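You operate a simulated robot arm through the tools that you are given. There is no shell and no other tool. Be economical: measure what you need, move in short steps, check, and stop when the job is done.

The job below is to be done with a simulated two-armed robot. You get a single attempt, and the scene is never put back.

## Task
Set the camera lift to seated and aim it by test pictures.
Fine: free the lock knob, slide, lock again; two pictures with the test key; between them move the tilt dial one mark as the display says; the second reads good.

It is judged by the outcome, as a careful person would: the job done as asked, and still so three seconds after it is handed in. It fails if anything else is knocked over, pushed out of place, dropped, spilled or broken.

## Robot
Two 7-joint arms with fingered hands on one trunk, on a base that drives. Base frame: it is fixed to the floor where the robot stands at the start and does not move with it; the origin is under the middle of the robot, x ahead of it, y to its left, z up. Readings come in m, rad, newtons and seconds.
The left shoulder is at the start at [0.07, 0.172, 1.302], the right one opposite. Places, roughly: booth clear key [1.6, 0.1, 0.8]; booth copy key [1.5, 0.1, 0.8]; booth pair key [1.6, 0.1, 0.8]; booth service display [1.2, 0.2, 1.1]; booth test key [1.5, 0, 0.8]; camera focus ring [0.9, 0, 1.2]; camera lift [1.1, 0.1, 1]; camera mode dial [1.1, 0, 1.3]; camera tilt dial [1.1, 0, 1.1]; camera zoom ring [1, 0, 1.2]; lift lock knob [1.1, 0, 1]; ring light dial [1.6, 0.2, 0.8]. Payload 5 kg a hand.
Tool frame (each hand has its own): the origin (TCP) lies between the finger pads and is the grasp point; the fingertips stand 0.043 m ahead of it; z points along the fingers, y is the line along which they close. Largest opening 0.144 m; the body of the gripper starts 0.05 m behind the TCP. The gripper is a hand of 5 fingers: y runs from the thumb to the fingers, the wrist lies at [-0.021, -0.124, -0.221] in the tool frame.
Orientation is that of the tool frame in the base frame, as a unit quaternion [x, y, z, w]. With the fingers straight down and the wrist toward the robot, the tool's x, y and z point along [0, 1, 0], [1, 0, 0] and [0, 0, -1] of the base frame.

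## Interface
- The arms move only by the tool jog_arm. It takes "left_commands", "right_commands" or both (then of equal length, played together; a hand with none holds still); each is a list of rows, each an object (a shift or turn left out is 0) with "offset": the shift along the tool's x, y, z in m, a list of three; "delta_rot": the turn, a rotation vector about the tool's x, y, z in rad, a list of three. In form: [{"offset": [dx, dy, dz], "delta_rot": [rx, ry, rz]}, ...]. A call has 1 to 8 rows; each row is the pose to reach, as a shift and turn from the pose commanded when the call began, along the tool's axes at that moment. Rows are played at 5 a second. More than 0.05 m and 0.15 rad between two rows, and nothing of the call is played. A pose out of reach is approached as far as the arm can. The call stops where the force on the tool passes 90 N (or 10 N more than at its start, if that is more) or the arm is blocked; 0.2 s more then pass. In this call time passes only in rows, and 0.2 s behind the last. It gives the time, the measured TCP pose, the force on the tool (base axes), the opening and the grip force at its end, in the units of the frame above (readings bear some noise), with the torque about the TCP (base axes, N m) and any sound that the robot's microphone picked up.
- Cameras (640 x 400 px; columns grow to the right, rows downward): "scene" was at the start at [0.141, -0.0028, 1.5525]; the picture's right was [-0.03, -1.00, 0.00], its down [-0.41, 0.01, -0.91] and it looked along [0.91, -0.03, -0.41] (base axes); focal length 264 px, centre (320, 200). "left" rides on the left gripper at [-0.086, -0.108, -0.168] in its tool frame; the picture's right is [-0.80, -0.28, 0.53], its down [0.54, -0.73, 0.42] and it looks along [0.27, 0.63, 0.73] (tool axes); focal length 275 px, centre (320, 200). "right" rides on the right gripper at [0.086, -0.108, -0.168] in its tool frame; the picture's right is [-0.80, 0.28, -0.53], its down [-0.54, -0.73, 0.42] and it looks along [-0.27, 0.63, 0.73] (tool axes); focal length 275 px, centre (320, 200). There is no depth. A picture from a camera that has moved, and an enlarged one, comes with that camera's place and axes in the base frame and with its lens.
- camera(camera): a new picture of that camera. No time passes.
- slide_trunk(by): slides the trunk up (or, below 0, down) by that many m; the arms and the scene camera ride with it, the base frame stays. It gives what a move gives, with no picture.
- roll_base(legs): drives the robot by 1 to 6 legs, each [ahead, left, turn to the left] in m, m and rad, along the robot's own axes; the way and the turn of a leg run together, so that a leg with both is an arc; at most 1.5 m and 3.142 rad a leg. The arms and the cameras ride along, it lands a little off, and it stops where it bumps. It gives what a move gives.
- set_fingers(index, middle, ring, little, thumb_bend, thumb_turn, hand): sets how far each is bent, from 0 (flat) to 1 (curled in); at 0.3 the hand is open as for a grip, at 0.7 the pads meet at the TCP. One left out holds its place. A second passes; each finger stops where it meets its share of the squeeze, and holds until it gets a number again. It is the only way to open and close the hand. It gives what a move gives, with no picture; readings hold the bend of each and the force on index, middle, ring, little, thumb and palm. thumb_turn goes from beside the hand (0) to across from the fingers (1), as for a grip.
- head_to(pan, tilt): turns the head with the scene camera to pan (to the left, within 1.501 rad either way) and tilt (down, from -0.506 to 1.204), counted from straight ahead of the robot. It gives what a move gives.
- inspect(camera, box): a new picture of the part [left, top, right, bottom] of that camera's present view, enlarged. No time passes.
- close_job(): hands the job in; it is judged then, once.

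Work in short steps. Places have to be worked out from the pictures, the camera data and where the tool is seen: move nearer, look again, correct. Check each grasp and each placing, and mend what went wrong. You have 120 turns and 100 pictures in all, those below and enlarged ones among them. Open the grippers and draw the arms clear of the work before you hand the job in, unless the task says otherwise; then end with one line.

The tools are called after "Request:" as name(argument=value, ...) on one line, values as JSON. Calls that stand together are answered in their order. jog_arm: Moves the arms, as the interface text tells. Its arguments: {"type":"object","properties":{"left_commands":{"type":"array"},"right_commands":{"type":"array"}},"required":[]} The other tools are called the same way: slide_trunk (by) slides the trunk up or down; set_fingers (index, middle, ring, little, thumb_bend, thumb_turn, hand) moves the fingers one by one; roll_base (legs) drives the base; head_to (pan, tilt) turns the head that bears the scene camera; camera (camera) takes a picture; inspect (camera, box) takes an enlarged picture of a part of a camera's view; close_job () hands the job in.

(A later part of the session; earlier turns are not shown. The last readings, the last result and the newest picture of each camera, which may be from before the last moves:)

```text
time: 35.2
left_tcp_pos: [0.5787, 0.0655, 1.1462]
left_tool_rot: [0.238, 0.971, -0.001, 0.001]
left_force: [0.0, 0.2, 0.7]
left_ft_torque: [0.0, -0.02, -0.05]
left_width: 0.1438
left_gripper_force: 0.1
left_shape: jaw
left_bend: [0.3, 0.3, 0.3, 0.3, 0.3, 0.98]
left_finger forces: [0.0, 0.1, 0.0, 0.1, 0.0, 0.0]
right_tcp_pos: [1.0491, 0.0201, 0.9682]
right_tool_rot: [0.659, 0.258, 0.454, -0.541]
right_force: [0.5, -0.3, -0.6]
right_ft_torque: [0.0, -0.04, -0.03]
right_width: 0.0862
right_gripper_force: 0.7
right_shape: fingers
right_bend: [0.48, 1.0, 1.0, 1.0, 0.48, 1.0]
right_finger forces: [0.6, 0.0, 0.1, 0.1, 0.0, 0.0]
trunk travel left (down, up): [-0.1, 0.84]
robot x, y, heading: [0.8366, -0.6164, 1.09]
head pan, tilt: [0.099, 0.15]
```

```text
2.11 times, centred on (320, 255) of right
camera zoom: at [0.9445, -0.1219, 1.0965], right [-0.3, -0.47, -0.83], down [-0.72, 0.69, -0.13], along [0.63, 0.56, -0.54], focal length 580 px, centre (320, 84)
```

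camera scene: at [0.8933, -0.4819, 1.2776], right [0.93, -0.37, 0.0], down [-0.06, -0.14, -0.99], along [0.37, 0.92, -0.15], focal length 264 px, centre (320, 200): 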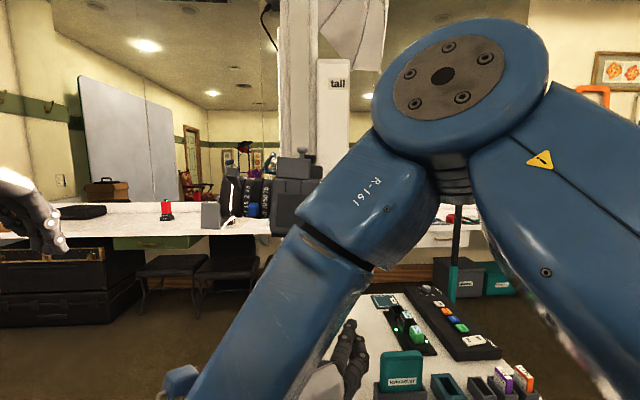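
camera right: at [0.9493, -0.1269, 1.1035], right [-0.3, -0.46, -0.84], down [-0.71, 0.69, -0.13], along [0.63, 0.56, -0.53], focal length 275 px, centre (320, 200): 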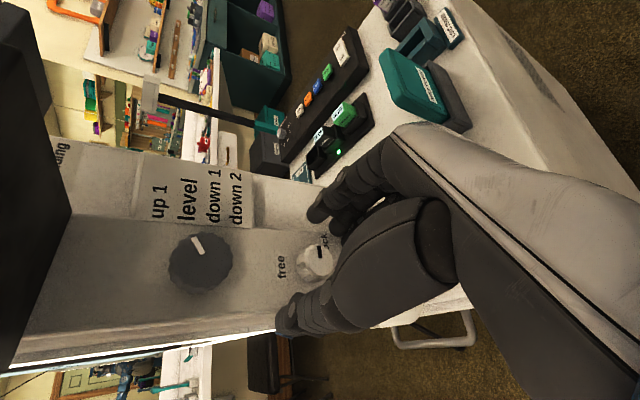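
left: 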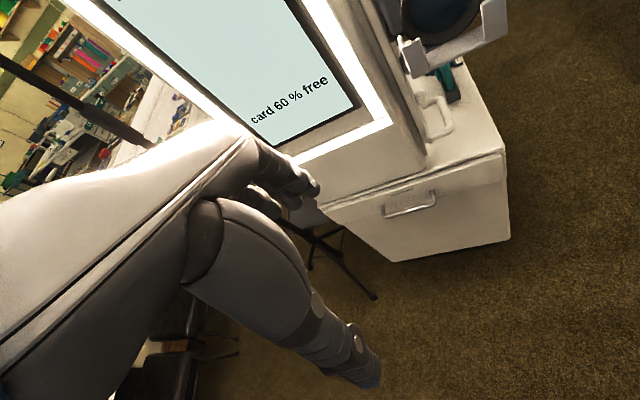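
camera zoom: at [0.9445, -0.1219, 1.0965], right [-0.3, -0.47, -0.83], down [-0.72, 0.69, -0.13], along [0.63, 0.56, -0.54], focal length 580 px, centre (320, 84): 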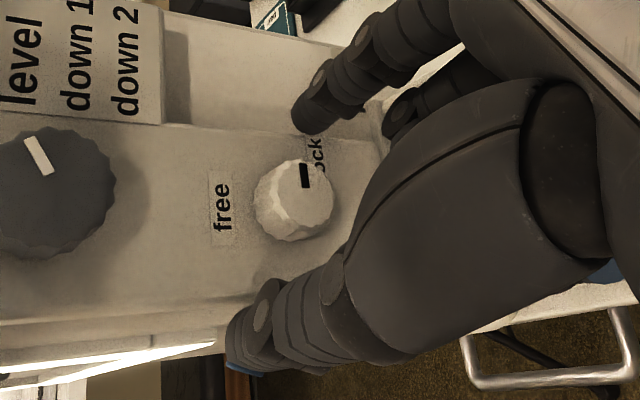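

Clear of contact, with the knob centred on the index-thumb line. I close the pinch.

Request:
set_fingers(hand="right", index=0.75, thumb_bend=0.75)

Request:
inspect(camera="right", box=[200, 160, 440, 350])

```text
time: 36.2
left_tcp_pos: [0.5767, 0.0642, 1.1466]
left_tool_rot: [0.238, 0.971, 0.0, 0.001]
left_force: [-0.1, -0.5, -1.1]
left_ft_torque: [-0.02, -0.01, -0.01]
left_width: 0.144
left_gripper_force: 0.1
left_shape: jaw
left_bend: [0.3, 0.3, 0.3, 0.3, 0.3, 0.98]
left_finger forces: [0.0, 0.1, 0.0, 0.0, 0.0, 0.1]
right_tcp_pos: [1.0471, 0.0189, 0.9672]
right_tool_rot: [0.658, 0.259, 0.454, -0.542]
right_force: [-17.0, -7.1, 0.2]
right_ft_torque: [0.0, -0.08, 0.56]
right_width: 0.059
right_gripper_force: 14.6
right_shape: fingers
right_bend: [0.49, 1.0, 1.0, 1.0, 0.64, 1.0]
right_finger forces: [8.0, 0.0, 0.1, 0.0, 21.5, 0.1]
trunk travel left (down, up): [-0.1, 0.84]
robot x, y, heading: [0.8407, -0.6139, 1.091]
head pan, tilt: [0.099, 0.15]
```

```text
2.11 times, centred on (320, 255) of right
camera zoom: at [0.9422, -0.123, 1.0971], right [-0.29, -0.47, -0.83], down [-0.72, 0.68, -0.13], along [0.63, 0.56, -0.54], focal length 580 px, centre (320, 84)
```

zoom: 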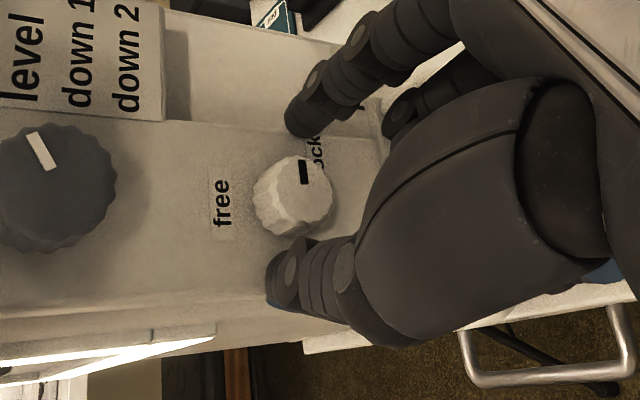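

The index stalled at 0.49, most likely with its tip on the face plate, while the thumb reached the knob. I open slightly, retract 7 mm and close again.

Request:
set_fingers(hand="right", index=0.48, thumb_bend=0.55)

Request:
jog_arm(right_commands=[{"offset": [0, 0.0, -0.008]}])

Request:
set_fingers(hand="right", index=0.75, thumb_bend=0.75)

Request:
inspect(camera="right", box=[200, 160, 440, 350])

```text
time: 37.2
left_tcp_pos: [0.5777, 0.0642, 1.146]
left_tool_rot: [0.238, 0.971, 0.0, 0.0]
left_force: [0.1, -0.4, 0.4]
left_ft_torque: [0.04, 0.05, -0.02]
left_width: 0.1436
left_gripper_force: 0.0
left_shape: jaw
left_bend: [0.3, 0.3, 0.3, 0.3, 0.3, 0.98]
left_finger forces: [0.0, 0.0, 0.1, 0.1, 0.0, 0.0]
right_tcp_pos: [1.0497, 0.018, 0.9687]
right_tool_rot: [0.659, 0.258, 0.453, -0.542]
right_force: [-1.3, -11.4, -3.9]
right_ft_torque: [-0.11, -0.1, 0.14]
right_width: 0.0656
right_gripper_force: 5.7
right_shape: fingers
right_bend: [0.48, 1.0, 1.0, 1.0, 0.59, 1.0]
right_finger forces: [0.0, 0.0, 0.1, 0.0, 11.5, 0.1]
trunk travel left (down, up): [-0.1, 0.84]
robot x, y, heading: [0.8341, -0.6123, 1.088]
head pan, tilt: [0.099, 0.15]
```

```text
time: 37.6
left_tcp_pos: [0.578, 0.0642, 1.147]
left_tool_rot: [0.237, 0.972, -0.002, 0.001]
left_force: [0.1, 0.4, -1.0]
left_ft_torque: [-0.03, 0.0, -0.03]
left_width: 0.1439
left_gripper_force: 0.1
left_shape: jaw
left_bend: [0.3, 0.3, 0.3, 0.3, 0.3, 0.98]
left_finger forces: [0.0, 0.0, 0.0, 0.0, 0.0, 0.0]
right_tcp_pos: [1.0469, 0.013, 0.9686]
right_tool_rot: [0.659, 0.258, 0.453, -0.543]
right_force: [0.4, -0.5, -1.4]
right_ft_torque: [0.03, -0.03, 0.01]
right_width: 0.0726
right_gripper_force: 0.2
right_shape: fingers
right_bend: [0.48, 1.0, 1.0, 1.0, 0.55, 1.0]
right_finger forces: [0.0, 0.1, 0.0, 0.0, 0.0, 0.1]
trunk travel left (down, up): [-0.1, 0.84]
robot x, y, heading: [0.8397, -0.6159, 1.091]
head pan, tilt: [0.099, 0.15]
```

```text
time: 38.6
left_tcp_pos: [0.5771, 0.0645, 1.1454]
left_tool_rot: [0.238, 0.971, -0.001, 0.001]
left_force: [0.1, 0.1, 0.8]
left_ft_torque: [-0.01, 0.0, -0.03]
left_width: 0.1439
left_gripper_force: 0.1
left_shape: jaw
left_bend: [0.3, 0.3, 0.3, 0.3, 0.3, 0.98]
left_finger forces: [0.0, 0.0, 0.0, 0.1, 0.1, 0.0]
right_tcp_pos: [1.0463, 0.0122, 0.9676]
right_tool_rot: [0.659, 0.259, 0.453, -0.542]
right_force: [-5.9, 8.4, 4.6]
right_ft_torque: [0.09, -0.04, 0.21]
right_width: 0.0299
right_gripper_force: 11.6
right_shape: fingers
right_bend: [0.62, 1.0, 1.0, 1.0, 0.67, 1.0]
right_finger forces: [7.3, 0.0, 0.0, 0.0, 14.9, 0.0]
trunk travel left (down, up): [-0.1, 0.84]
robot x, y, heading: [0.8394, -0.6109, 1.091]
head pan, tilt: [0.099, 0.15]
```

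```text
2.11 times, centred on (320, 255) of right
camera zoom: at [0.9412, -0.13, 1.0962], right [-0.3, -0.47, -0.83], down [-0.72, 0.69, -0.13], along [0.63, 0.56, -0.54], focal length 580 px, centre (320, 84)
```

zoom: 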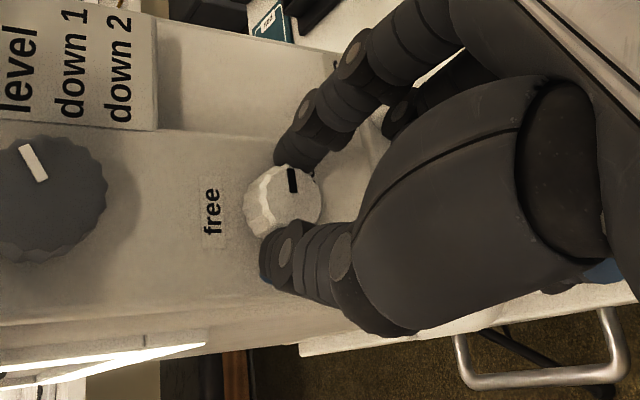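

The knob is now pinched, with width 0.030 and force on both fingers. I turn it counter-clockwise (negative about tool z), holding the pinch point fixed.

Request:
jog_arm(right_commands=[{"offset": [-0.0002, 0.0009, 0], "delta_rot": [0, 0, -0.14]}, {"offset": [-0.0002, 0.0018, 0], "delta_rot": [0, 0, -0.28]}, {"offset": [-0.0002, 0.0028, 0], "delta_rot": [0, 0, -0.42]}, {"offset": [-0.0001, 0.0037, 0], "delta_rot": [0, 0, -0.56]}, {"offset": [0.0002, 0.0046, 0], "delta_rot": [0, 0, -0.7]}, {"offset": [0.0006, 0.0054, 0], "delta_rot": [0, 0, -0.84]}, {"offset": [0.0012, 0.0062, 0], "delta_rot": [0, 0, -0.98]}, {"offset": [0.0018, 0.0069, 0], "delta_rot": [0, 0, -1.12]}])

Request:
inspect(camera="right", box=[200, 160, 440, 350])

```text
time: 40.6
left_tcp_pos: [0.5788, 0.0654, 1.1464]
left_tool_rot: [0.238, 0.971, -0.001, 0.0]
left_force: [-0.2, -0.2, 0.2]
left_ft_torque: [0.03, -0.03, 0.0]
left_width: 0.1438
left_gripper_force: 0.1
left_shape: jaw
left_bend: [0.3, 0.3, 0.3, 0.3, 0.3, 0.98]
left_finger forces: [0.0, 0.0, 0.0, 0.1, 0.0, 0.0]
right_tcp_pos: [1.1048, 0.0134, 0.99]
right_tool_rot: [0.453, 0.546, 0.67, -0.218]
right_force: [0.2, -0.4, 0.7]
right_ft_torque: [-0.02, 0.0, 0.03]
right_width: 0.0031
right_gripper_force: 0.0
right_shape: fingers
right_bend: [0.68, 1.0, 1.0, 1.0, 0.74, 1.0]
right_finger forces: [0.1, 0.0, 0.0, 0.0, 0.0, 0.0]
right hand out of reach, approached as far as the arm can: row 8
trunk travel left (down, up): [-0.1, 0.84]
robot x, y, heading: [0.8399, -0.6145, 1.085]
head pan, tilt: [0.099, 0.15]
stopped in row 8 (right hand): the arm was blocked; the commanded pose is now the measured one
```

```text
2.11 times, centred on (320, 255) of right
camera zoom: at [0.9135, -0.0902, 1.0064], right [0.42, -0.75, -0.52], down [-0.15, 0.51, -0.85], along [0.9, 0.43, 0.1], focal length 580 px, centre (320, 84)
```

zoom: 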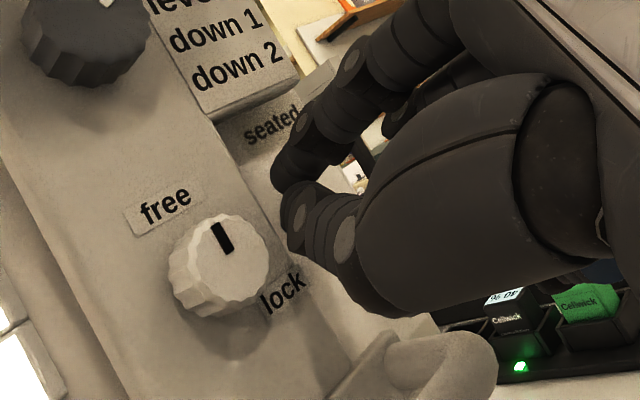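

The knob turned to roughly 70°, then the hand ran out of roll and slipped off to the right. I back off, open, roll back and line up for a second bite.

Request:
jog_arm(right_commands=[{"offset": [0, 0, -0.03]}, {"offset": [0, 0, -0.05]}])

Request:
set_fingers(hand="right", index=0.5, thumb_bend=0.55)

Request:
jog_arm(right_commands=[{"offset": [0.001, -0.009, -0.004], "delta_rot": [0.007, 0.005, 0.135]}, {"offset": [0.002, -0.018, -0.007], "delta_rot": [0.015, 0.01, 0.27]}, {"offset": [0.003, -0.027, -0.011], "delta_rot": [0.022, 0.015, 0.405]}, {"offset": [0.004, -0.036, -0.015], "delta_rot": [0.03, 0.02, 0.54]}, {"offset": [0.005, -0.046, -0.019], "delta_rot": [0.037, 0.025, 0.675]}, {"offset": [0.0065, -0.055, -0.0224], "delta_rot": [0.045, 0.029, 0.81]}])

Request:
inspect(camera="right", box=[200, 160, 440, 350])

```text
time: 41.4
left_tcp_pos: [0.5802, 0.0641, 1.1469]
left_tool_rot: [0.238, 0.971, -0.001, 0.001]
left_force: [-0.1, -0.4, -0.5]
left_ft_torque: [0.02, 0.03, -0.02]
left_width: 0.1435
left_gripper_force: 0.1
left_shape: jaw
left_bend: [0.3, 0.3, 0.3, 0.3, 0.3, 0.98]
left_finger forces: [0.0, 0.0, 0.0, 0.0, 0.1, 0.0]
right_tcp_pos: [1.118, -0.0333, 0.9545]
right_tool_rot: [0.5, 0.543, 0.642, -0.208]
right_force: [-0.3, -0.6, 0.2]
right_ft_torque: [-0.01, -0.02, 0.01]
right_width: 0.0033
right_gripper_force: 0.0
right_shape: fingers
right_bend: [0.67, 1.0, 1.0, 1.0, 0.74, 1.0]
right_finger forces: [0.0, 0.0, 0.1, 0.0, 0.2, 0.1]
trunk travel left (down, up): [-0.1, 0.84]
robot x, y, heading: [0.8401, -0.6157, 1.094]
head pan, tilt: [0.099, 0.15]
stopped in row 2 (right hand): the arm was blocked; the commanded pose is now the measured one
```

```text
time: 42.4
left_tcp_pos: [0.5804, 0.064, 1.1463]
left_tool_rot: [0.238, 0.971, -0.001, 0.001]
left_force: [1.0, 1.0, -0.9]
left_ft_torque: [0.04, 0.0, 0.01]
left_width: 0.1436
left_gripper_force: 0.1
left_shape: jaw
left_bend: [0.3, 0.3, 0.3, 0.3, 0.3, 0.98]
left_finger forces: [0.0, 0.0, 0.0, 0.0, 0.0, 0.0]
right_tcp_pos: [1.1163, -0.0329, 0.9554]
right_tool_rot: [0.499, 0.542, 0.643, -0.208]
right_force: [1.2, -0.4, 4.1]
right_ft_torque: [0.25, 0.06, -0.05]
right_width: 0.0637
right_gripper_force: 2.2
right_shape: fingers
right_bend: [0.5, 1.0, 1.0, 1.0, 0.58, 0.99]
right_finger forces: [0.0, 0.0, 0.0, 0.1, 4.5, 0.1]
trunk travel left (down, up): [-0.1, 0.84]
robot x, y, heading: [0.8414, -0.6142, 1.094]
head pan, tilt: [0.099, 0.15]
```

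```text
time: 43.8
left_tcp_pos: [0.5787, 0.0641, 1.1462]
left_tool_rot: [0.238, 0.971, 0.0, 0.001]
left_force: [0.2, -0.1, -0.2]
left_ft_torque: [0.0, 0.06, 0.02]
left_width: 0.1436
left_gripper_force: 0.1
left_shape: jaw
left_bend: [0.3, 0.3, 0.3, 0.3, 0.3, 0.98]
left_finger forces: [0.0, 0.0, 0.0, 0.1, 0.0, 0.1]
right_tcp_pos: [1.0594, -0.0338, 0.9356]
right_tool_rot: [0.658, 0.314, 0.503, -0.464]
right_force: [1.1, 0.1, -0.2]
right_ft_torque: [-0.01, -0.03, 0.0]
right_width: 0.0687
right_gripper_force: 0.2
right_shape: fingers
right_bend: [0.5, 1.0, 1.0, 1.0, 0.55, 1.0]
right_finger forces: [0.0, 0.0, 0.0, 0.0, 0.0, 0.0]
trunk travel left (down, up): [-0.1, 0.84]
robot x, y, heading: [0.836, -0.6161, 1.088]
head pan, tilt: [0.099, 0.15]
```

```text
2.11 times, centred on (320, 255) of right
camera zoom: at [0.9261, -0.1539, 1.0604], right [-0.18, -0.56, -0.81], down [-0.64, 0.69, -0.33], along [0.74, 0.46, -0.49], focal length 580 px, centre (320, 84)
```

zoom: 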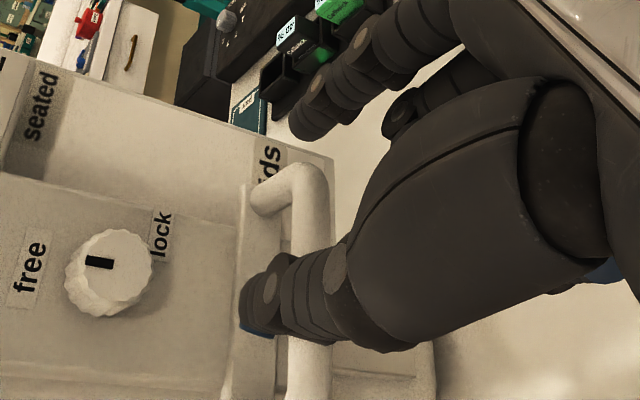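

The pointer now stands at "free" and the word "seated" is readable on the scale. I back off and roll the hand so the fingers go below and the thumb above, to take the handle bar.

Request:
jog_arm(right_commands=[{"offset": [0, 0, -0.04]}, {"offset": [0, 0, -0.08], "delta_rot": [0, 0, 0.1]}, {"offset": [0, 0, -0.08], "delta_rot": [0, 0, 0.24]}, {"offset": [0, 0, -0.08], "delta_rot": [0, 0, 0.38]}, {"offset": [0, 0, -0.08], "delta_rot": [0, 0, 0.52]}, {"offset": [0, 0, -0.08], "delta_rot": [0, 0, 0.66]}])

Request:
set_fingers(hand="right", index=0.45, middle=0.45, ring=0.45, little=0.45, thumb_bend=0.45)

Request:
jog_arm(right_commands=[{"delta_rot": [0, 0, 0.14]}, {"delta_rot": [0, 0, 0.28]}, {"delta_rot": [0, 0, 0.42]}, {"delta_rot": [0, 0, 0.56]}])

Request:
camera(camera="right")

```text
time: 45.2
left_tcp_pos: [0.5813, 0.0651, 1.1456]
left_tool_rot: [0.238, 0.971, 0.0, 0.0]
left_force: [0.6, -1.0, 0.1]
left_ft_torque: [-0.01, 0.02, -0.01]
left_width: 0.1437
left_gripper_force: 0.0
left_shape: jaw
left_bend: [0.3, 0.3, 0.3, 0.3, 0.3, 0.98]
left_finger forces: [0.1, 0.0, 0.0, 0.0, 0.0, 0.0]
right_tcp_pos: [1.0298, -0.1072, 0.9393]
right_tool_rot: [0.724, 0.085, 0.326, -0.602]
right_force: [1.4, -0.8, 0.0]
right_ft_torque: [-0.03, 0.0, 0.03]
right_width: 0.0689
right_gripper_force: 0.2
right_shape: fingers
right_bend: [0.5, 1.0, 1.0, 1.0, 0.55, 1.0]
right_finger forces: [0.0, 0.0, 0.1, 0.0, 0.0, 0.0]
trunk travel left (down, up): [-0.1, 0.84]
robot x, y, heading: [0.8392, -0.6149, 1.091]
head pan, tilt: [0.099, 0.15]
```

```text
time: 46.2
left_tcp_pos: [0.5795, 0.0649, 1.1455]
left_tool_rot: [0.238, 0.971, -0.001, 0.0]
left_force: [-0.8, 0.0, -0.6]
left_ft_torque: [0.02, 0.0, -0.02]
left_width: 0.1441
left_gripper_force: 0.1
left_shape: jaw
left_bend: [0.3, 0.3, 0.3, 0.3, 0.3, 0.98]
left_finger forces: [0.0, 0.0, 0.0, 0.0, 0.0, 0.0]
right_tcp_pos: [1.0271, -0.1071, 0.9405]
right_tool_rot: [0.724, 0.085, 0.327, -0.602]
right_force: [0.9, -0.4, -0.3]
right_ft_torque: [0.01, 0.0, 0.02]
right_width: 0.0957
right_gripper_force: 0.1
right_shape: fingers
right_bend: [0.45, 0.45, 0.45, 0.45, 0.45, 0.99]
right_finger forces: [0.0, 0.0, 0.1, 0.0, 0.0, 0.1]
trunk travel left (down, up): [-0.1, 0.84]
robot x, y, heading: [0.8388, -0.6132, 1.091]
head pan, tilt: [0.099, 0.15]
```

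```text
time: 47.2
left_tcp_pos: [0.5816, 0.0653, 1.1459]
left_tool_rot: [0.238, 0.971, -0.001, 0.0]
left_force: [0.0, -0.4, 0.7]
left_ft_torque: [-0.03, 0.05, 0.01]
left_width: 0.1437
left_gripper_force: 0.0
left_shape: jaw
left_bend: [0.3, 0.3, 0.3, 0.3, 0.3, 0.98]
left_finger forces: [0.1, 0.0, 0.1, 0.0, 0.1, 0.1]
right_tcp_pos: [1.029, -0.1083, 0.9409]
right_tool_rot: [0.719, -0.12, 0.147, -0.669]
right_force: [-0.1, -0.1, 0.2]
right_ft_torque: [-0.01, -0.01, 0.01]
right_width: 0.0957
right_gripper_force: 0.0
right_shape: fingers
right_bend: [0.45, 0.45, 0.45, 0.45, 0.45, 0.99]
right_finger forces: [0.0, 0.0, 0.0, 0.0, 0.0, 0.1]
trunk travel left (down, up): [-0.1, 0.84]
robot x, y, heading: [0.8394, -0.6121, 1.086]
head pan, tilt: [0.099, 0.15]
```

```text
68 pictures are left
camera right: at [1.0443, -0.2872, 1.0644], right [-0.93, -0.23, -0.29], down [-0.37, 0.65, 0.67], along [0.04, 0.73, -0.68], focal length 275 px, centre (320, 200)
```

right: 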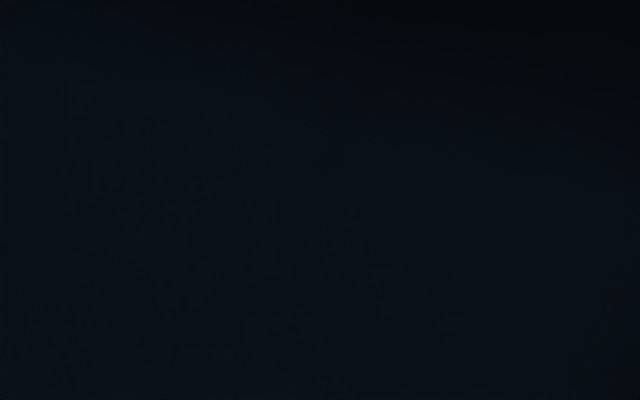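

The roll is reachable but the hand camera is hidden by the arm, so I use the scene camera.

Request:
camera(camera="scene")

```text
67 pictures are left
camera scene: at [0.895, -0.4821, 1.2776], right [0.93, -0.37, 0.0], down [-0.06, -0.14, -0.99], along [0.37, 0.92, -0.15], focal length 264 px, centre (320, 200)
```

scene: 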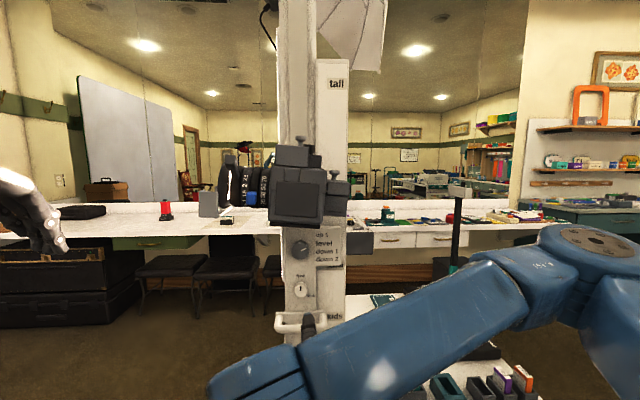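

Arm comes in from the lower right, with the thumb above and fingers below. I move down beside the bar and then in, to TCP about (1.052, 0.013, 0.896).

Request:
jog_arm(right_commands=[{"offset": [-0.013, 0.018, 0.02]}, {"offset": [-0.026, 0.036, 0.04]}, {"offset": [-0.026, 0.036, 0.07]}])

Request:
inspect(camera="scene", box=[220, 240, 400, 380])

```text
time: 48.0
left_tcp_pos: [0.5803, 0.0647, 1.147]
left_tool_rot: [0.239, 0.971, -0.002, -0.001]
left_force: [1.3, 0.1, -0.3]
left_ft_torque: [-0.02, 0.07, 0.02]
left_width: 0.1436
left_gripper_force: 0.1
left_shape: jaw
left_bend: [0.3, 0.3, 0.3, 0.3, 0.3, 0.98]
left_finger forces: [0.0, 0.1, 0.0, 0.0, 0.1, 0.0]
right_tcp_pos: [1.0317, -0.035, 0.8988]
right_tool_rot: [0.72, -0.118, 0.147, -0.668]
right_force: [-0.2, 0.9, -0.1]
right_ft_torque: [0.01, 0.0, -0.02]
right_width: 0.0961
right_gripper_force: 0.1
right_shape: fingers
right_bend: [0.45, 0.45, 0.45, 0.45, 0.45, 0.99]
right_finger forces: [0.1, 0.0, 0.1, 0.0, 0.0, 0.1]
trunk travel left (down, up): [-0.1, 0.84]
robot x, y, heading: [0.8392, -0.6127, 1.089]
head pan, tilt: [0.099, 0.15]
```

```text
2.86 times, centred on (310, 310) of scene
camera zoom: at [0.8951, -0.4818, 1.2776], right [0.93, -0.37, 0.0], down [-0.06, -0.14, -0.99], along [0.37, 0.92, -0.15], focal length 755 px, centre (349, -114)
```

zoom: 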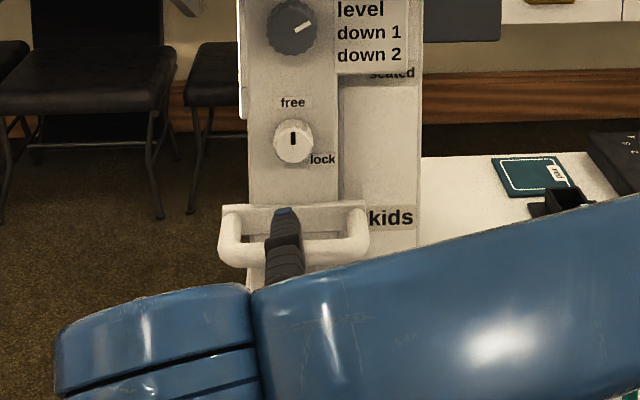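

The knob clearly points to "free", and the carriage has already risen about 2 cm and stays put, so it holds by itself. Kids and seated labels are about 0.128 m apart. I move in so the fingers pass below the bar, then close.

Request:
jog_arm(right_commands=[{"offset": [0, -0.008, 0.025]}, {"offset": [0, -0.01, 0.045]}])

Request:
set_fingers(hand="right", index=0.7, middle=0.7, ring=0.7, little=0.7, thumb_bend=0.7)

Request:
inspect(camera="scene", box=[220, 240, 400, 380])

```text
time: 48.6
left_tcp_pos: [0.5809, 0.0651, 1.1462]
left_tool_rot: [0.238, 0.971, -0.001, 0.001]
left_force: [-0.5, -0.8, 0.1]
left_ft_torque: [0.0, -0.03, -0.01]
left_width: 0.1439
left_gripper_force: 0.1
left_shape: jaw
left_bend: [0.3, 0.3, 0.3, 0.3, 0.3, 0.98]
left_finger forces: [0.1, 0.0, 0.1, 0.0, 0.0, 0.0]
right_tcp_pos: [1.0485, 0.0081, 0.907]
right_tool_rot: [0.719, -0.119, 0.148, -0.669]
right_force: [0.3, 0.1, 0.7]
right_ft_torque: [-0.01, 0.0, -0.05]
right_width: 0.0961
right_gripper_force: 0.0
right_shape: fingers
right_bend: [0.45, 0.45, 0.45, 0.45, 0.45, 0.99]
right_finger forces: [0.1, 0.1, 0.0, 0.0, 0.1, 0.1]
trunk travel left (down, up): [-0.1, 0.84]
robot x, y, heading: [0.8414, -0.6138, 1.086]
head pan, tilt: [0.099, 0.15]
```

```text
time: 49.6
left_tcp_pos: [0.5807, 0.0658, 1.1465]
left_tool_rot: [0.238, 0.971, -0.001, 0.001]
left_force: [-0.8, 0.5, 0.0]
left_ft_torque: [0.06, 0.0, -0.03]
left_width: 0.144
left_gripper_force: 0.2
left_shape: jaw
left_bend: [0.3, 0.3, 0.3, 0.3, 0.3, 0.98]
left_finger forces: [0.0, 0.0, 0.1, 0.0, 0.0, 0.0]
right_tcp_pos: [1.0493, 0.0089, 0.9073]
right_tool_rot: [0.719, -0.118, 0.147, -0.669]
right_force: [1.8, 6.1, 4.1]
right_ft_torque: [-0.04, 0.02, -0.02]
right_width: 0.0158
right_gripper_force: 3.1
right_shape: fingers
right_bend: [0.7, 0.7, 0.7, 0.7, 0.66, 1.0]
right_finger forces: [0.0, 0.1, 0.1, 0.0, 6.8, 0.0]
trunk travel left (down, up): [-0.1, 0.84]
robot x, y, heading: [0.8376, -0.6119, 1.093]
head pan, tilt: [0.099, 0.15]
```

```text
2.86 times, centred on (310, 310) of scene
camera zoom: at [0.8941, -0.4819, 1.2776], right [0.93, -0.37, 0.0], down [-0.06, -0.14, -0.99], along [0.37, 0.92, -0.15], focal length 755 px, centre (349, -114)
```

zoom: 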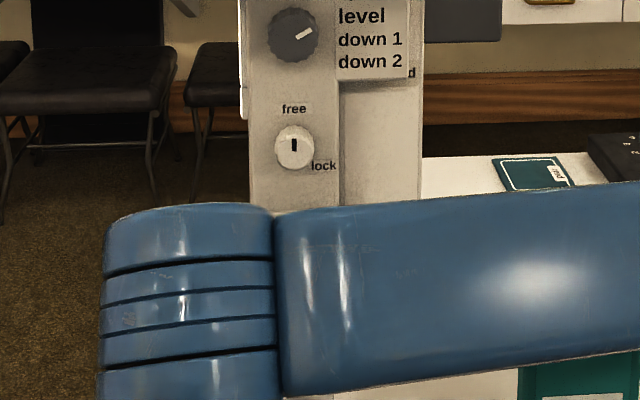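

The thumb rests on the bar from above with the fingers curled below. I raise the hand 4 cm and see whether the carriage follows.

Request:
jog_arm(right_commands=[{"offset": [0, -0.015, 0]}, {"offset": [0, -0.03, 0]}, {"offset": [0, -0.04, 0]}])

Request:
inspect(camera="scene", box=[220, 240, 400, 380])

```text
time: 50.4
left_tcp_pos: [0.5799, 0.0645, 1.1458]
left_tool_rot: [0.239, 0.971, -0.001, 0.001]
left_force: [0.2, -0.6, 0.3]
left_ft_torque: [0.03, 0.02, 0.0]
left_width: 0.144
left_gripper_force: 0.1
left_shape: jaw
left_bend: [0.3, 0.3, 0.3, 0.3, 0.3, 0.98]
left_finger forces: [0.0, 0.0, 0.0, 0.0, 0.0, 0.0]
right_tcp_pos: [1.0471, 0.0121, 0.9466]
right_tool_rot: [0.719, -0.119, 0.147, -0.669]
right_force: [0.5, -0.6, -0.6]
right_ft_torque: [-0.02, -0.02, 0.0]
right_width: 0.0083
right_gripper_force: 0.4
right_shape: fingers
right_bend: [0.7, 0.7, 0.7, 0.7, 0.7, 1.0]
right_finger forces: [0.1, 0.1, 0.6, 0.1, 0.0, 0.0]
trunk travel left (down, up): [-0.1, 0.84]
robot x, y, heading: [0.8384, -0.6162, 1.092]
head pan, tilt: [0.099, 0.15]
```

```text
2.86 times, centred on (310, 310) of scene
camera zoom: at [0.8941, -0.4824, 1.2778], right [0.93, -0.37, 0.0], down [-0.06, -0.14, -0.99], along [0.37, 0.92, -0.15], focal length 755 px, centre (349, -114)
```

zoom: 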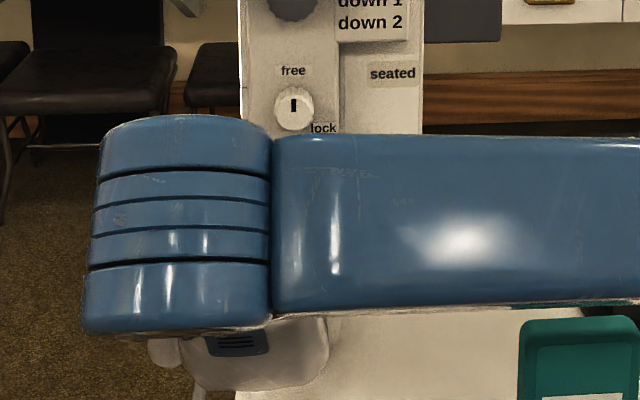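

The carriage follows easily. The knob is now at z≈1.022 and the target is about 1.10, so I raise 6 cm more and look.

Request:
jog_arm(right_commands=[{"offset": [0, -0.02, 0]}, {"offset": [0, -0.04, 0]}, {"offset": [0, -0.06, 0]}])

Request:
inspect(camera="scene", box=[240, 200, 400, 380])

```text
time: 51.2
left_tcp_pos: [0.5792, 0.066, 1.1461]
left_tool_rot: [0.238, 0.971, -0.001, 0.001]
left_force: [0.9, -1.0, -1.3]
left_ft_torque: [-0.03, -0.03, 0.04]
left_width: 0.1439
left_gripper_force: 0.1
left_shape: jaw
left_bend: [0.3, 0.3, 0.3, 0.3, 0.3, 0.98]
left_finger forces: [0.1, 0.1, 0.1, 0.1, 0.1, 0.0]
right_tcp_pos: [1.0456, 0.0143, 1.007]
right_tool_rot: [0.719, -0.119, 0.148, -0.669]
right_force: [1.2, -0.4, -1.2]
right_ft_torque: [-0.06, -0.02, -0.05]
right_width: 0.0085
right_gripper_force: 0.3
right_shape: fingers
right_bend: [0.7, 0.7, 0.69, 0.7, 0.7, 1.0]
right_finger forces: [0.0, 0.1, 1.0, 0.0, 0.1, 0.0]
trunk travel left (down, up): [-0.1, 0.84]
robot x, y, heading: [0.8387, -0.6124, 1.086]
head pan, tilt: [0.099, 0.15]
```

```text
2.22 times, centred on (320, 290) of scene
camera zoom: at [0.8942, -0.4823, 1.2777], right [0.93, -0.37, 0.0], down [-0.06, -0.14, -0.99], along [0.37, 0.92, -0.15], focal length 587 px, centre (320, 0)
```

zoom: 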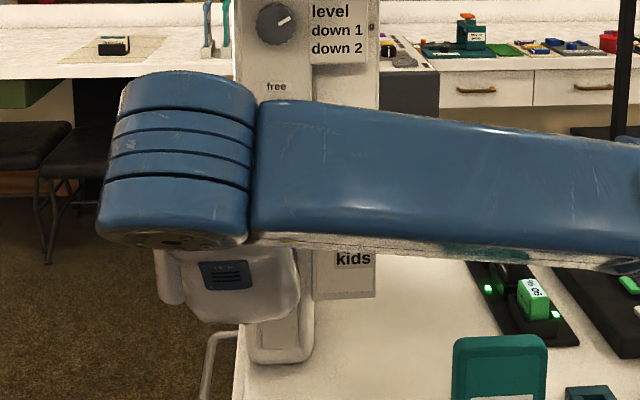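

The dial has risen about 0.106 m in total. I raise 2.1 cm more, then check.

Request:
jog_arm(right_commands=[{"offset": [0, -0.011, 0]}, {"offset": [0, -0.021, 0]}])

Request:
set_fingers(hand="right", thumb_bend=0.4, index=0.6, middle=0.6, ring=0.6, little=0.6)

Request:
inspect(camera="scene", box=[240, 160, 400, 340])

```text
time: 51.8
left_tcp_pos: [0.5796, 0.0649, 1.1466]
left_tool_rot: [0.239, 0.971, -0.001, 0.001]
left_force: [0.0, -0.4, -0.7]
left_ft_torque: [0.05, 0.0, -0.01]
left_width: 0.1439
left_gripper_force: 0.0
left_shape: jaw
left_bend: [0.3, 0.3, 0.3, 0.3, 0.3, 0.98]
left_finger forces: [0.1, 0.0, 0.1, 0.0, 0.1, 0.0]
right_tcp_pos: [1.0437, 0.0149, 1.0272]
right_tool_rot: [0.719, -0.118, 0.146, -0.67]
right_force: [1.2, -0.1, -1.0]
right_ft_torque: [0.01, -0.04, -0.04]
right_width: 0.0084
right_gripper_force: 0.1
right_shape: fingers
right_bend: [0.7, 0.7, 0.69, 0.7, 0.7, 1.0]
right_finger forces: [0.1, 0.0, 0.9, 0.0, 0.0, 0.1]
trunk travel left (down, up): [-0.1, 0.84]
robot x, y, heading: [0.8401, -0.6138, 1.09]
head pan, tilt: [0.099, 0.15]
```

```text
time: 52.8
left_tcp_pos: [0.5798, 0.0652, 1.1464]
left_tool_rot: [0.239, 0.971, -0.001, 0.0]
left_force: [0.1, 0.0, 0.3]
left_ft_torque: [-0.03, 0.02, 0.0]
left_width: 0.1441
left_gripper_force: 0.1
left_shape: jaw
left_bend: [0.3, 0.3, 0.3, 0.3, 0.3, 0.98]
left_finger forces: [0.0, 0.0, 0.0, 0.0, 0.0, 0.1]
right_tcp_pos: [1.0438, 0.0141, 1.0265]
right_tool_rot: [0.719, -0.118, 0.147, -0.668]
right_force: [-1.9, -0.3, -3.3]
right_ft_torque: [-0.09, -0.08, 0.04]
right_width: 0.0734
right_gripper_force: 2.0
right_shape: fingers
right_bend: [0.6, 0.6, 0.6, 0.6, 0.42, 1.0]
right_finger forces: [0.0, 0.1, 0.1, 0.1, 4.4, 0.0]
trunk travel left (down, up): [-0.1, 0.84]
robot x, y, heading: [0.8398, -0.6145, 1.089]
head pan, tilt: [0.099, 0.15]
```

```text
2.22 times, centred on (320, 250) of scene
camera zoom: at [0.894, -0.482, 1.2776], right [0.93, -0.37, 0.0], down [-0.06, -0.14, -0.99], along [0.37, 0.92, -0.15], focal length 587 px, centre (320, 89)
```

zoom: 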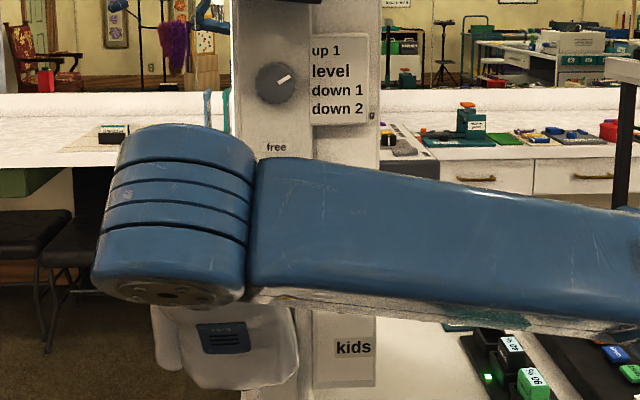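

The dial is at about 1.200, a rise of about 0.13 m. The thumb lightly touches something above it, so I set it back a bit, retract straight out and check the scale.

Request:
set_fingers(hand="right", thumb_bend=0.48, index=0.55, middle=0.55, ring=0.55, little=0.55)

Request:
jog_arm(right_commands=[{"offset": [0, 0.002, -0.03]}, {"offset": [0, 0.002, -0.07]}, {"offset": [0, 0.0, -0.1]}, {"offset": [0, 0.03, -0.12]}, {"offset": [0, 0.07, -0.12]}, {"offset": [0, 0.1, -0.12]}])

Request:
inspect(camera="scene", box=[240, 160, 400, 340])

```text
time: 53.8
left_tcp_pos: [0.581, 0.0647, 1.1472]
left_tool_rot: [0.239, 0.971, -0.001, 0.0]
left_force: [-0.2, -0.2, -0.6]
left_ft_torque: [-0.03, 0.01, -0.02]
left_width: 0.1439
left_gripper_force: 0.1
left_shape: jaw
left_bend: [0.3, 0.3, 0.3, 0.3, 0.3, 0.98]
left_finger forces: [0.1, 0.0, 0.0, 0.1, 0.0, 0.0]
right_tcp_pos: [1.0437, 0.0133, 1.0269]
right_tool_rot: [0.719, -0.118, 0.146, -0.67]
right_force: [-0.7, -3.8, 1.2]
right_ft_torque: [0.24, -0.07, 0.01]
right_width: 0.0747
right_gripper_force: 1.4
right_shape: fingers
right_bend: [0.55, 0.55, 0.55, 0.55, 0.47, 1.0]
right_finger forces: [0.0, 0.0, 0.1, 0.0, 3.3, 0.0]
trunk travel left (down, up): [-0.1, 0.84]
robot x, y, heading: [0.8342, -0.6201, 1.09]
head pan, tilt: [0.099, 0.15]
```

```text
time: 55.2
left_tcp_pos: [0.58, 0.0662, 1.1463]
left_tool_rot: [0.238, 0.971, -0.001, 0.001]
left_force: [0.6, 0.2, 0.8]
left_ft_torque: [0.0, 0.04, -0.01]
left_width: 0.1436
left_gripper_force: 0.0
left_shape: jaw
left_bend: [0.3, 0.3, 0.3, 0.3, 0.3, 0.98]
left_finger forces: [0.0, 0.0, 0.0, 0.0, 0.0, 0.0]
right_tcp_pos: [1.0018, -0.1023, 0.9363]
right_tool_rot: [0.719, -0.119, 0.147, -0.669]
right_force: [-0.4, 0.2, -0.1]
right_ft_torque: [0.0, 0.01, -0.01]
right_width: 0.0729
right_gripper_force: 0.1
right_shape: fingers
right_bend: [0.55, 0.55, 0.55, 0.55, 0.48, 1.0]
right_finger forces: [0.1, 0.0, 0.0, 0.1, 0.0, 0.0]
trunk travel left (down, up): [-0.1, 0.84]
robot x, y, heading: [0.841, -0.6121, 1.086]
head pan, tilt: [0.099, 0.15]
```

```text
2.22 times, centred on (320, 250) of scene
camera zoom: at [0.8941, -0.4821, 1.2778], right [0.93, -0.37, 0.0], down [-0.06, -0.14, -0.99], along [0.37, 0.92, -0.15], focal length 587 px, centre (320, 89)
```

zoom: 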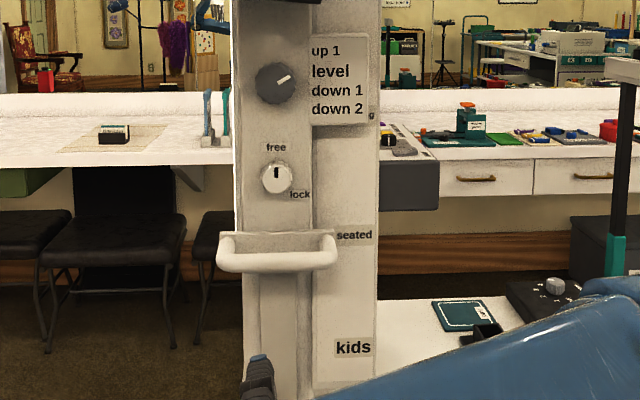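

The carriage stays put, and the handle bar (z≈1.029) lines up with "seated" (z≈1.027), as it did with "kids" before. Now I lock it: raise the trunk 0.13 to restore the arm geometry, set the pinch, and roll back.

Request:
slide_trunk(by=0.13)

Request:
set_fingers(hand="right", thumb_bend=0.55, index=0.5, middle=1.0, ring=1.0, little=1.0)

Request:
jog_arm(right_commands=[{"delta_rot": [0, 0, -0.14]}, {"delta_rot": [0, 0, -0.28]}, {"delta_rot": [0, 0, -0.42]}, {"delta_rot": [0, 0, -0.56]}, {"delta_rot": [0, 0, -0.7]}, {"delta_rot": [0, 0, -0.84]}, {"delta_rot": [0, 0, -0.98]}])

Request:
jog_arm(right_commands=[{"offset": [0.005, -0.005, 0.0], "delta_rot": [0, 0, -0.14]}, {"offset": [0.01, -0.01, 0.01], "delta_rot": [0, 0, -0.28]}, {"offset": [0.015, -0.015, 0.02], "delta_rot": [0, 0, -0.42]}])

Request:
camera(camera="right")

```text
time: 56.8
left_tcp_pos: [0.5805, 0.0659, 1.2758]
left_tool_rot: [0.239, 0.971, -0.001, 0.0]
left_force: [0.7, 0.4, -0.3]
left_ft_torque: [-0.01, 0.0, -0.01]
left_width: 0.144
left_gripper_force: 0.0
left_shape: jaw
left_bend: [0.3, 0.3, 0.3, 0.3, 0.3, 0.98]
left_finger forces: [0.1, 0.0, 0.0, 0.0, 0.0, 0.1]
right_tcp_pos: [1.0012, -0.1011, 1.0647]
right_tool_rot: [0.72, -0.118, 0.147, -0.668]
right_force: [-0.1, -0.4, 0.2]
right_ft_torque: [0.02, -0.01, 0.01]
right_width: 0.0728
right_gripper_force: 0.1
right_shape: fingers
right_bend: [0.55, 0.55, 0.55, 0.55, 0.48, 1.0]
right_finger forces: [0.1, 0.0, 0.0, 0.0, 0.0, 0.1]
trunk travel left (down, up): [-0.23, 0.71]
robot x, y, heading: [0.8396, -0.6117, 1.091]
head pan, tilt: [0.099, 0.15]
```

```text
time: 57.8
left_tcp_pos: [0.579, 0.0646, 1.2762]
left_tool_rot: [0.239, 0.971, -0.001, 0.002]
left_force: [0.6, 0.0, -0.5]
left_ft_torque: [0.01, 0.01, 0.01]
left_width: 0.1438
left_gripper_force: 0.0
left_shape: jaw
left_bend: [0.3, 0.3, 0.3, 0.3, 0.3, 0.98]
left_finger forces: [0.1, 0.1, 0.0, 0.0, 0.0, 0.0]
right_tcp_pos: [1.0027, -0.1027, 1.0653]
right_tool_rot: [0.719, -0.119, 0.147, -0.669]
right_force: [-0.1, -1.1, 0.0]
right_ft_torque: [0.01, 0.02, -0.03]
right_width: 0.0695
right_gripper_force: 0.1
right_shape: fingers
right_bend: [0.5, 1.0, 1.0, 1.0, 0.55, 1.0]
right_finger forces: [0.0, 0.0, 0.1, 0.1, 0.0, 0.0]
trunk travel left (down, up): [-0.23, 0.71]
robot x, y, heading: [0.8393, -0.6119, 1.095]
head pan, tilt: [0.099, 0.15]
```

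```text
time: 59.4
left_tcp_pos: [0.5793, 0.0641, 1.2753]
left_tool_rot: [0.239, 0.971, 0.0, 0.001]
left_force: [-0.7, -0.6, -0.1]
left_ft_torque: [-0.01, 0.01, -0.01]
left_width: 0.1439
left_gripper_force: 0.0
left_shape: jaw
left_bend: [0.3, 0.3, 0.3, 0.3, 0.3, 0.98]
left_finger forces: [0.0, 0.1, 0.0, 0.1, 0.0, 0.0]
right_tcp_pos: [0.9997, -0.1018, 1.0657]
right_tool_rot: [0.69, 0.236, 0.446, -0.52]
right_force: [-1.5, 0.4, 0.0]
right_ft_torque: [0.0, 0.04, -0.02]
right_width: 0.0695
right_gripper_force: 0.0
right_shape: fingers
right_bend: [0.5, 1.0, 1.0, 1.0, 0.55, 1.0]
right_finger forces: [0.1, 0.0, 0.0, 0.0, 0.0, 0.0]
trunk travel left (down, up): [-0.23, 0.71]
robot x, y, heading: [0.8388, -0.615, 1.092]
head pan, tilt: [0.099, 0.15]
```

```text
time: 60.2
left_tcp_pos: [0.5796, 0.0652, 1.2763]
left_tool_rot: [0.239, 0.971, -0.001, 0.0]
left_force: [0.3, -0.2, 0.1]
left_ft_torque: [0.0, 0.0, 0.06]
left_width: 0.1438
left_gripper_force: 0.0
left_shape: jaw
left_bend: [0.3, 0.3, 0.3, 0.3, 0.3, 0.98]
left_finger forces: [0.0, 0.1, 0.0, 0.1, 0.0, 0.1]
right_tcp_pos: [1.0054, -0.0801, 1.086]
right_tool_rot: [0.626, 0.373, 0.544, -0.416]
right_force: [-0.7, 0.3, -0.5]
right_ft_torque: [-0.03, -0.02, -0.05]
right_width: 0.0695
right_gripper_force: 0.1
right_shape: fingers
right_bend: [0.5, 1.0, 1.0, 1.0, 0.55, 1.0]
right_finger forces: [0.1, 0.0, 0.1, 0.1, 0.0, 0.0]
trunk travel left (down, up): [-0.23, 0.71]
robot x, y, heading: [0.8339, -0.6147, 1.086]
head pan, tilt: [0.099, 0.15]
```

```text
60 pictures are left
camera right: at [0.8534, -0.1946, 1.1949], right [-0.04, -0.61, -0.79], down [-0.58, 0.66, -0.48], along [0.81, 0.44, -0.38], focal length 275 px, centre (320, 200)
```

right: 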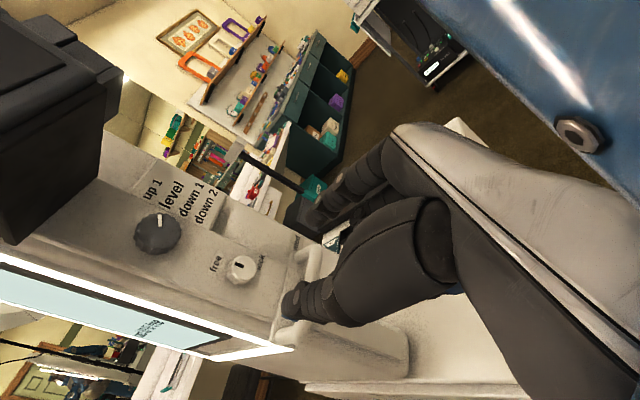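

Knob now sits at (1.062, 0.044, 1.109). I square the hand and move to 4.5 cm short of the pinch position.

Request:
jog_arm(right_commands=[{"offset": [0.01, 0.003, 0.02], "delta_rot": [0.03, 0.03, -0.01]}, {"offset": [0.0208, 0.0062, 0.0534], "delta_rot": [0.06, 0.058, -0.02]}])

Request:
inspect(camera="right", box=[200, 160, 440, 350])

```text
time: 60.8
left_tcp_pos: [0.5813, 0.0657, 1.2765]
left_tool_rot: [0.238, 0.971, -0.002, 0.0]
left_force: [0.1, 0.2, -0.1]
left_ft_torque: [0.01, 0.01, 0.0]
left_width: 0.1438
left_gripper_force: 0.0
left_shape: jaw
left_bend: [0.3, 0.3, 0.3, 0.3, 0.3, 0.98]
left_finger forces: [0.0, 0.0, 0.1, 0.1, 0.1, 0.0]
right_tcp_pos: [1.0319, -0.032, 1.1045]
right_tool_rot: [0.593, 0.384, 0.554, -0.44]
right_force: [0.3, 0.3, -0.7]
right_ft_torque: [0.03, -0.01, 0.02]
right_width: 0.0692
right_gripper_force: 0.1
right_shape: fingers
right_bend: [0.5, 1.0, 1.0, 1.0, 0.55, 1.0]
right_finger forces: [0.0, 0.1, 0.1, 0.0, 0.1, 0.0]
trunk travel left (down, up): [-0.23, 0.71]
robot x, y, heading: [0.8371, -0.6131, 1.088]
head pan, tilt: [0.099, 0.15]
```

```text
2.11 times, centred on (320, 255) of right
camera zoom: at [0.8827, -0.1602, 1.2007], right [0.02, -0.57, -0.82], down [-0.6, 0.65, -0.47], along [0.8, 0.5, -0.33], focal length 580 px, centre (320, 84)
```

zoom: 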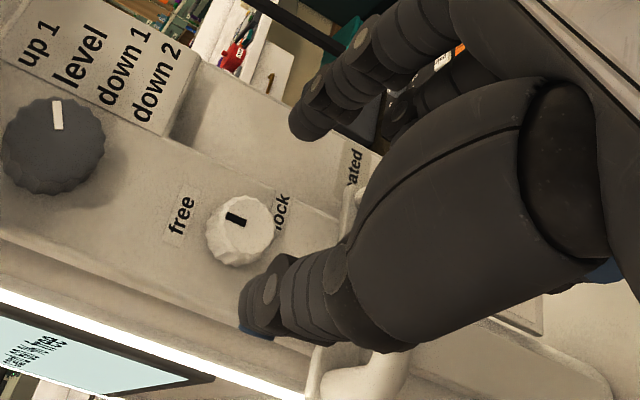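

The knob sits centrally between index and thumb. I go in 4.7 cm and pinch.

Request:
jog_arm(right_commands=[{"offset": [-0.001, 0.003, 0.025]}, {"offset": [-0.001, 0.003, 0.047]}])

Request:
set_fingers(hand="right", index=0.75, thumb_bend=0.75)

Request:
inspect(camera="right", box=[200, 160, 440, 350])

```text
time: 61.4
left_tcp_pos: [0.581, 0.0656, 1.2751]
left_tool_rot: [0.239, 0.971, -0.002, 0.001]
left_force: [0.3, -0.1, 0.7]
left_ft_torque: [-0.02, -0.01, 0.02]
left_width: 0.1438
left_gripper_force: 0.1
left_shape: jaw
left_bend: [0.3, 0.3, 0.3, 0.3, 0.3, 0.98]
left_finger forces: [0.1, 0.0, 0.0, 0.1, 0.1, 0.0]
right_tcp_pos: [1.0499, 0.0105, 1.1019]
right_tool_rot: [0.594, 0.383, 0.554, -0.44]
right_force: [-1.3, 0.1, 0.6]
right_ft_torque: [-0.03, 0.02, 0.01]
right_width: 0.0699
right_gripper_force: 0.0
right_shape: fingers
right_bend: [0.5, 1.0, 1.0, 1.0, 0.55, 1.0]
right_finger forces: [0.0, 0.0, 0.0, 0.0, 0.0, 0.1]
trunk travel left (down, up): [-0.23, 0.71]
robot x, y, heading: [0.8361, -0.6148, 1.088]
head pan, tilt: [0.099, 0.15]
```

```text
time: 62.4
left_tcp_pos: [0.5793, 0.0658, 1.2769]
left_tool_rot: [0.239, 0.971, -0.002, 0.0]
left_force: [1.1, 0.3, 0.6]
left_ft_torque: [0.01, 0.02, 0.0]
left_width: 0.1439
left_gripper_force: 0.1
left_shape: jaw
left_bend: [0.3, 0.3, 0.3, 0.3, 0.3, 0.98]
left_finger forces: [0.1, 0.0, 0.0, 0.0, 0.1, 0.1]
right_tcp_pos: [1.0484, 0.0118, 1.1016]
right_tool_rot: [0.593, 0.384, 0.554, -0.441]
right_force: [-7.7, 4.4, 1.4]
right_ft_torque: [0.0, 0.01, 0.23]
right_width: 0.0294
right_gripper_force: 11.7
right_shape: fingers
right_bend: [0.63, 1.0, 1.0, 1.0, 0.66, 1.0]
right_finger forces: [8.3, 0.0, 0.1, 0.0, 16.3, 0.0]
trunk travel left (down, up): [-0.23, 0.71]
robot x, y, heading: [0.8338, -0.6092, 1.088]
head pan, tilt: [0.099, 0.15]
```

```text
2.11 times, centred on (320, 255) of right
camera zoom: at [0.9, -0.1165, 1.1984], right [0.02, -0.57, -0.82], down [-0.6, 0.65, -0.47], along [0.8, 0.5, -0.33], focal length 580 px, centre (320, 84)
```

zoom: 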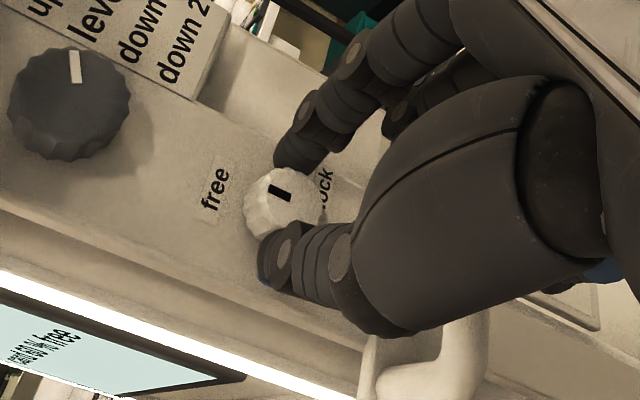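

Pinch is good (width 0.029, pointer straight up). I turn clockwise 1.12 rad now.

Request:
jog_arm(right_commands=[{"offset": [0.0003, -0.0009, 0], "delta_rot": [0, 0, 0.14]}, {"offset": [0.0008, -0.0017, 0], "delta_rot": [0, 0, 0.28]}, {"offset": [0.0014, -0.0024, 0], "delta_rot": [0, 0, 0.42]}, {"offset": [0.002, -0.0031, 0], "delta_rot": [0, 0, 0.56]}, {"offset": [0.0028, -0.0036, 0], "delta_rot": [0, 0, 0.7]}, {"offset": [0.0036, -0.0041, 0], "delta_rot": [0, 0, 0.84]}, {"offset": [0.0045, -0.0044, 0], "delta_rot": [0, 0, 0.98]}, {"offset": [0.0054, -0.0046, 0], "delta_rot": [0, 0, 1.12]}])

Request:
inspect(camera="right", box=[200, 160, 440, 350])

```text
time: 64.2
left_tcp_pos: [0.5813, 0.0656, 1.2748]
left_tool_rot: [0.239, 0.971, 0.0, -0.001]
left_force: [-0.2, 0.6, 0.1]
left_ft_torque: [0.04, 0.03, -0.01]
left_width: 0.1438
left_gripper_force: 0.1
left_shape: jaw
left_bend: [0.3, 0.3, 0.3, 0.3, 0.3, 0.98]
left_finger forces: [0.1, 0.0, 0.0, 0.0, 0.1, 0.0]
right_tcp_pos: [1.0458, 0.0132, 1.1062]
right_tool_rot: [0.707, 0.008, 0.234, -0.668]
right_force: [-0.6, -0.6, 2.5]
right_ft_torque: [-0.07, -0.05, -0.02]
right_width: 0.0297
right_gripper_force: 12.2
right_shape: fingers
right_bend: [0.62, 1.0, 1.0, 1.0, 0.67, 1.0]
right_finger forces: [11.4, 0.1, 0.1, 0.0, 13.4, 0.2]
trunk travel left (down, up): [-0.23, 0.71]
robot x, y, heading: [0.8406, -0.6139, 1.092]
head pan, tilt: [0.099, 0.15]
```

```text
2.11 times, centred on (320, 255) of right
camera zoom: at [1.0332, -0.1611, 1.2373], right [-0.79, -0.3, -0.54], down [-0.58, 0.64, 0.5], along [0.2, 0.71, -0.68], focal length 580 px, centre (320, 84)
```

zoom: 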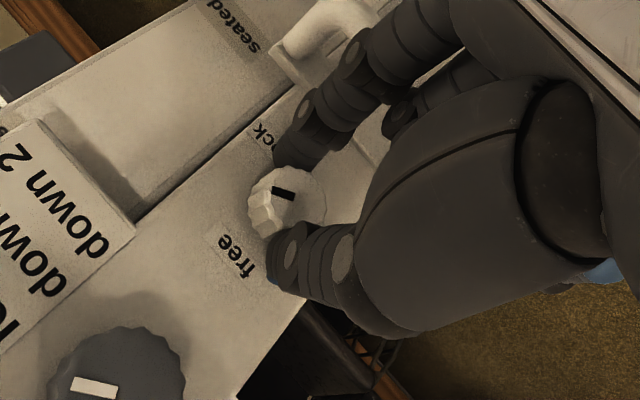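

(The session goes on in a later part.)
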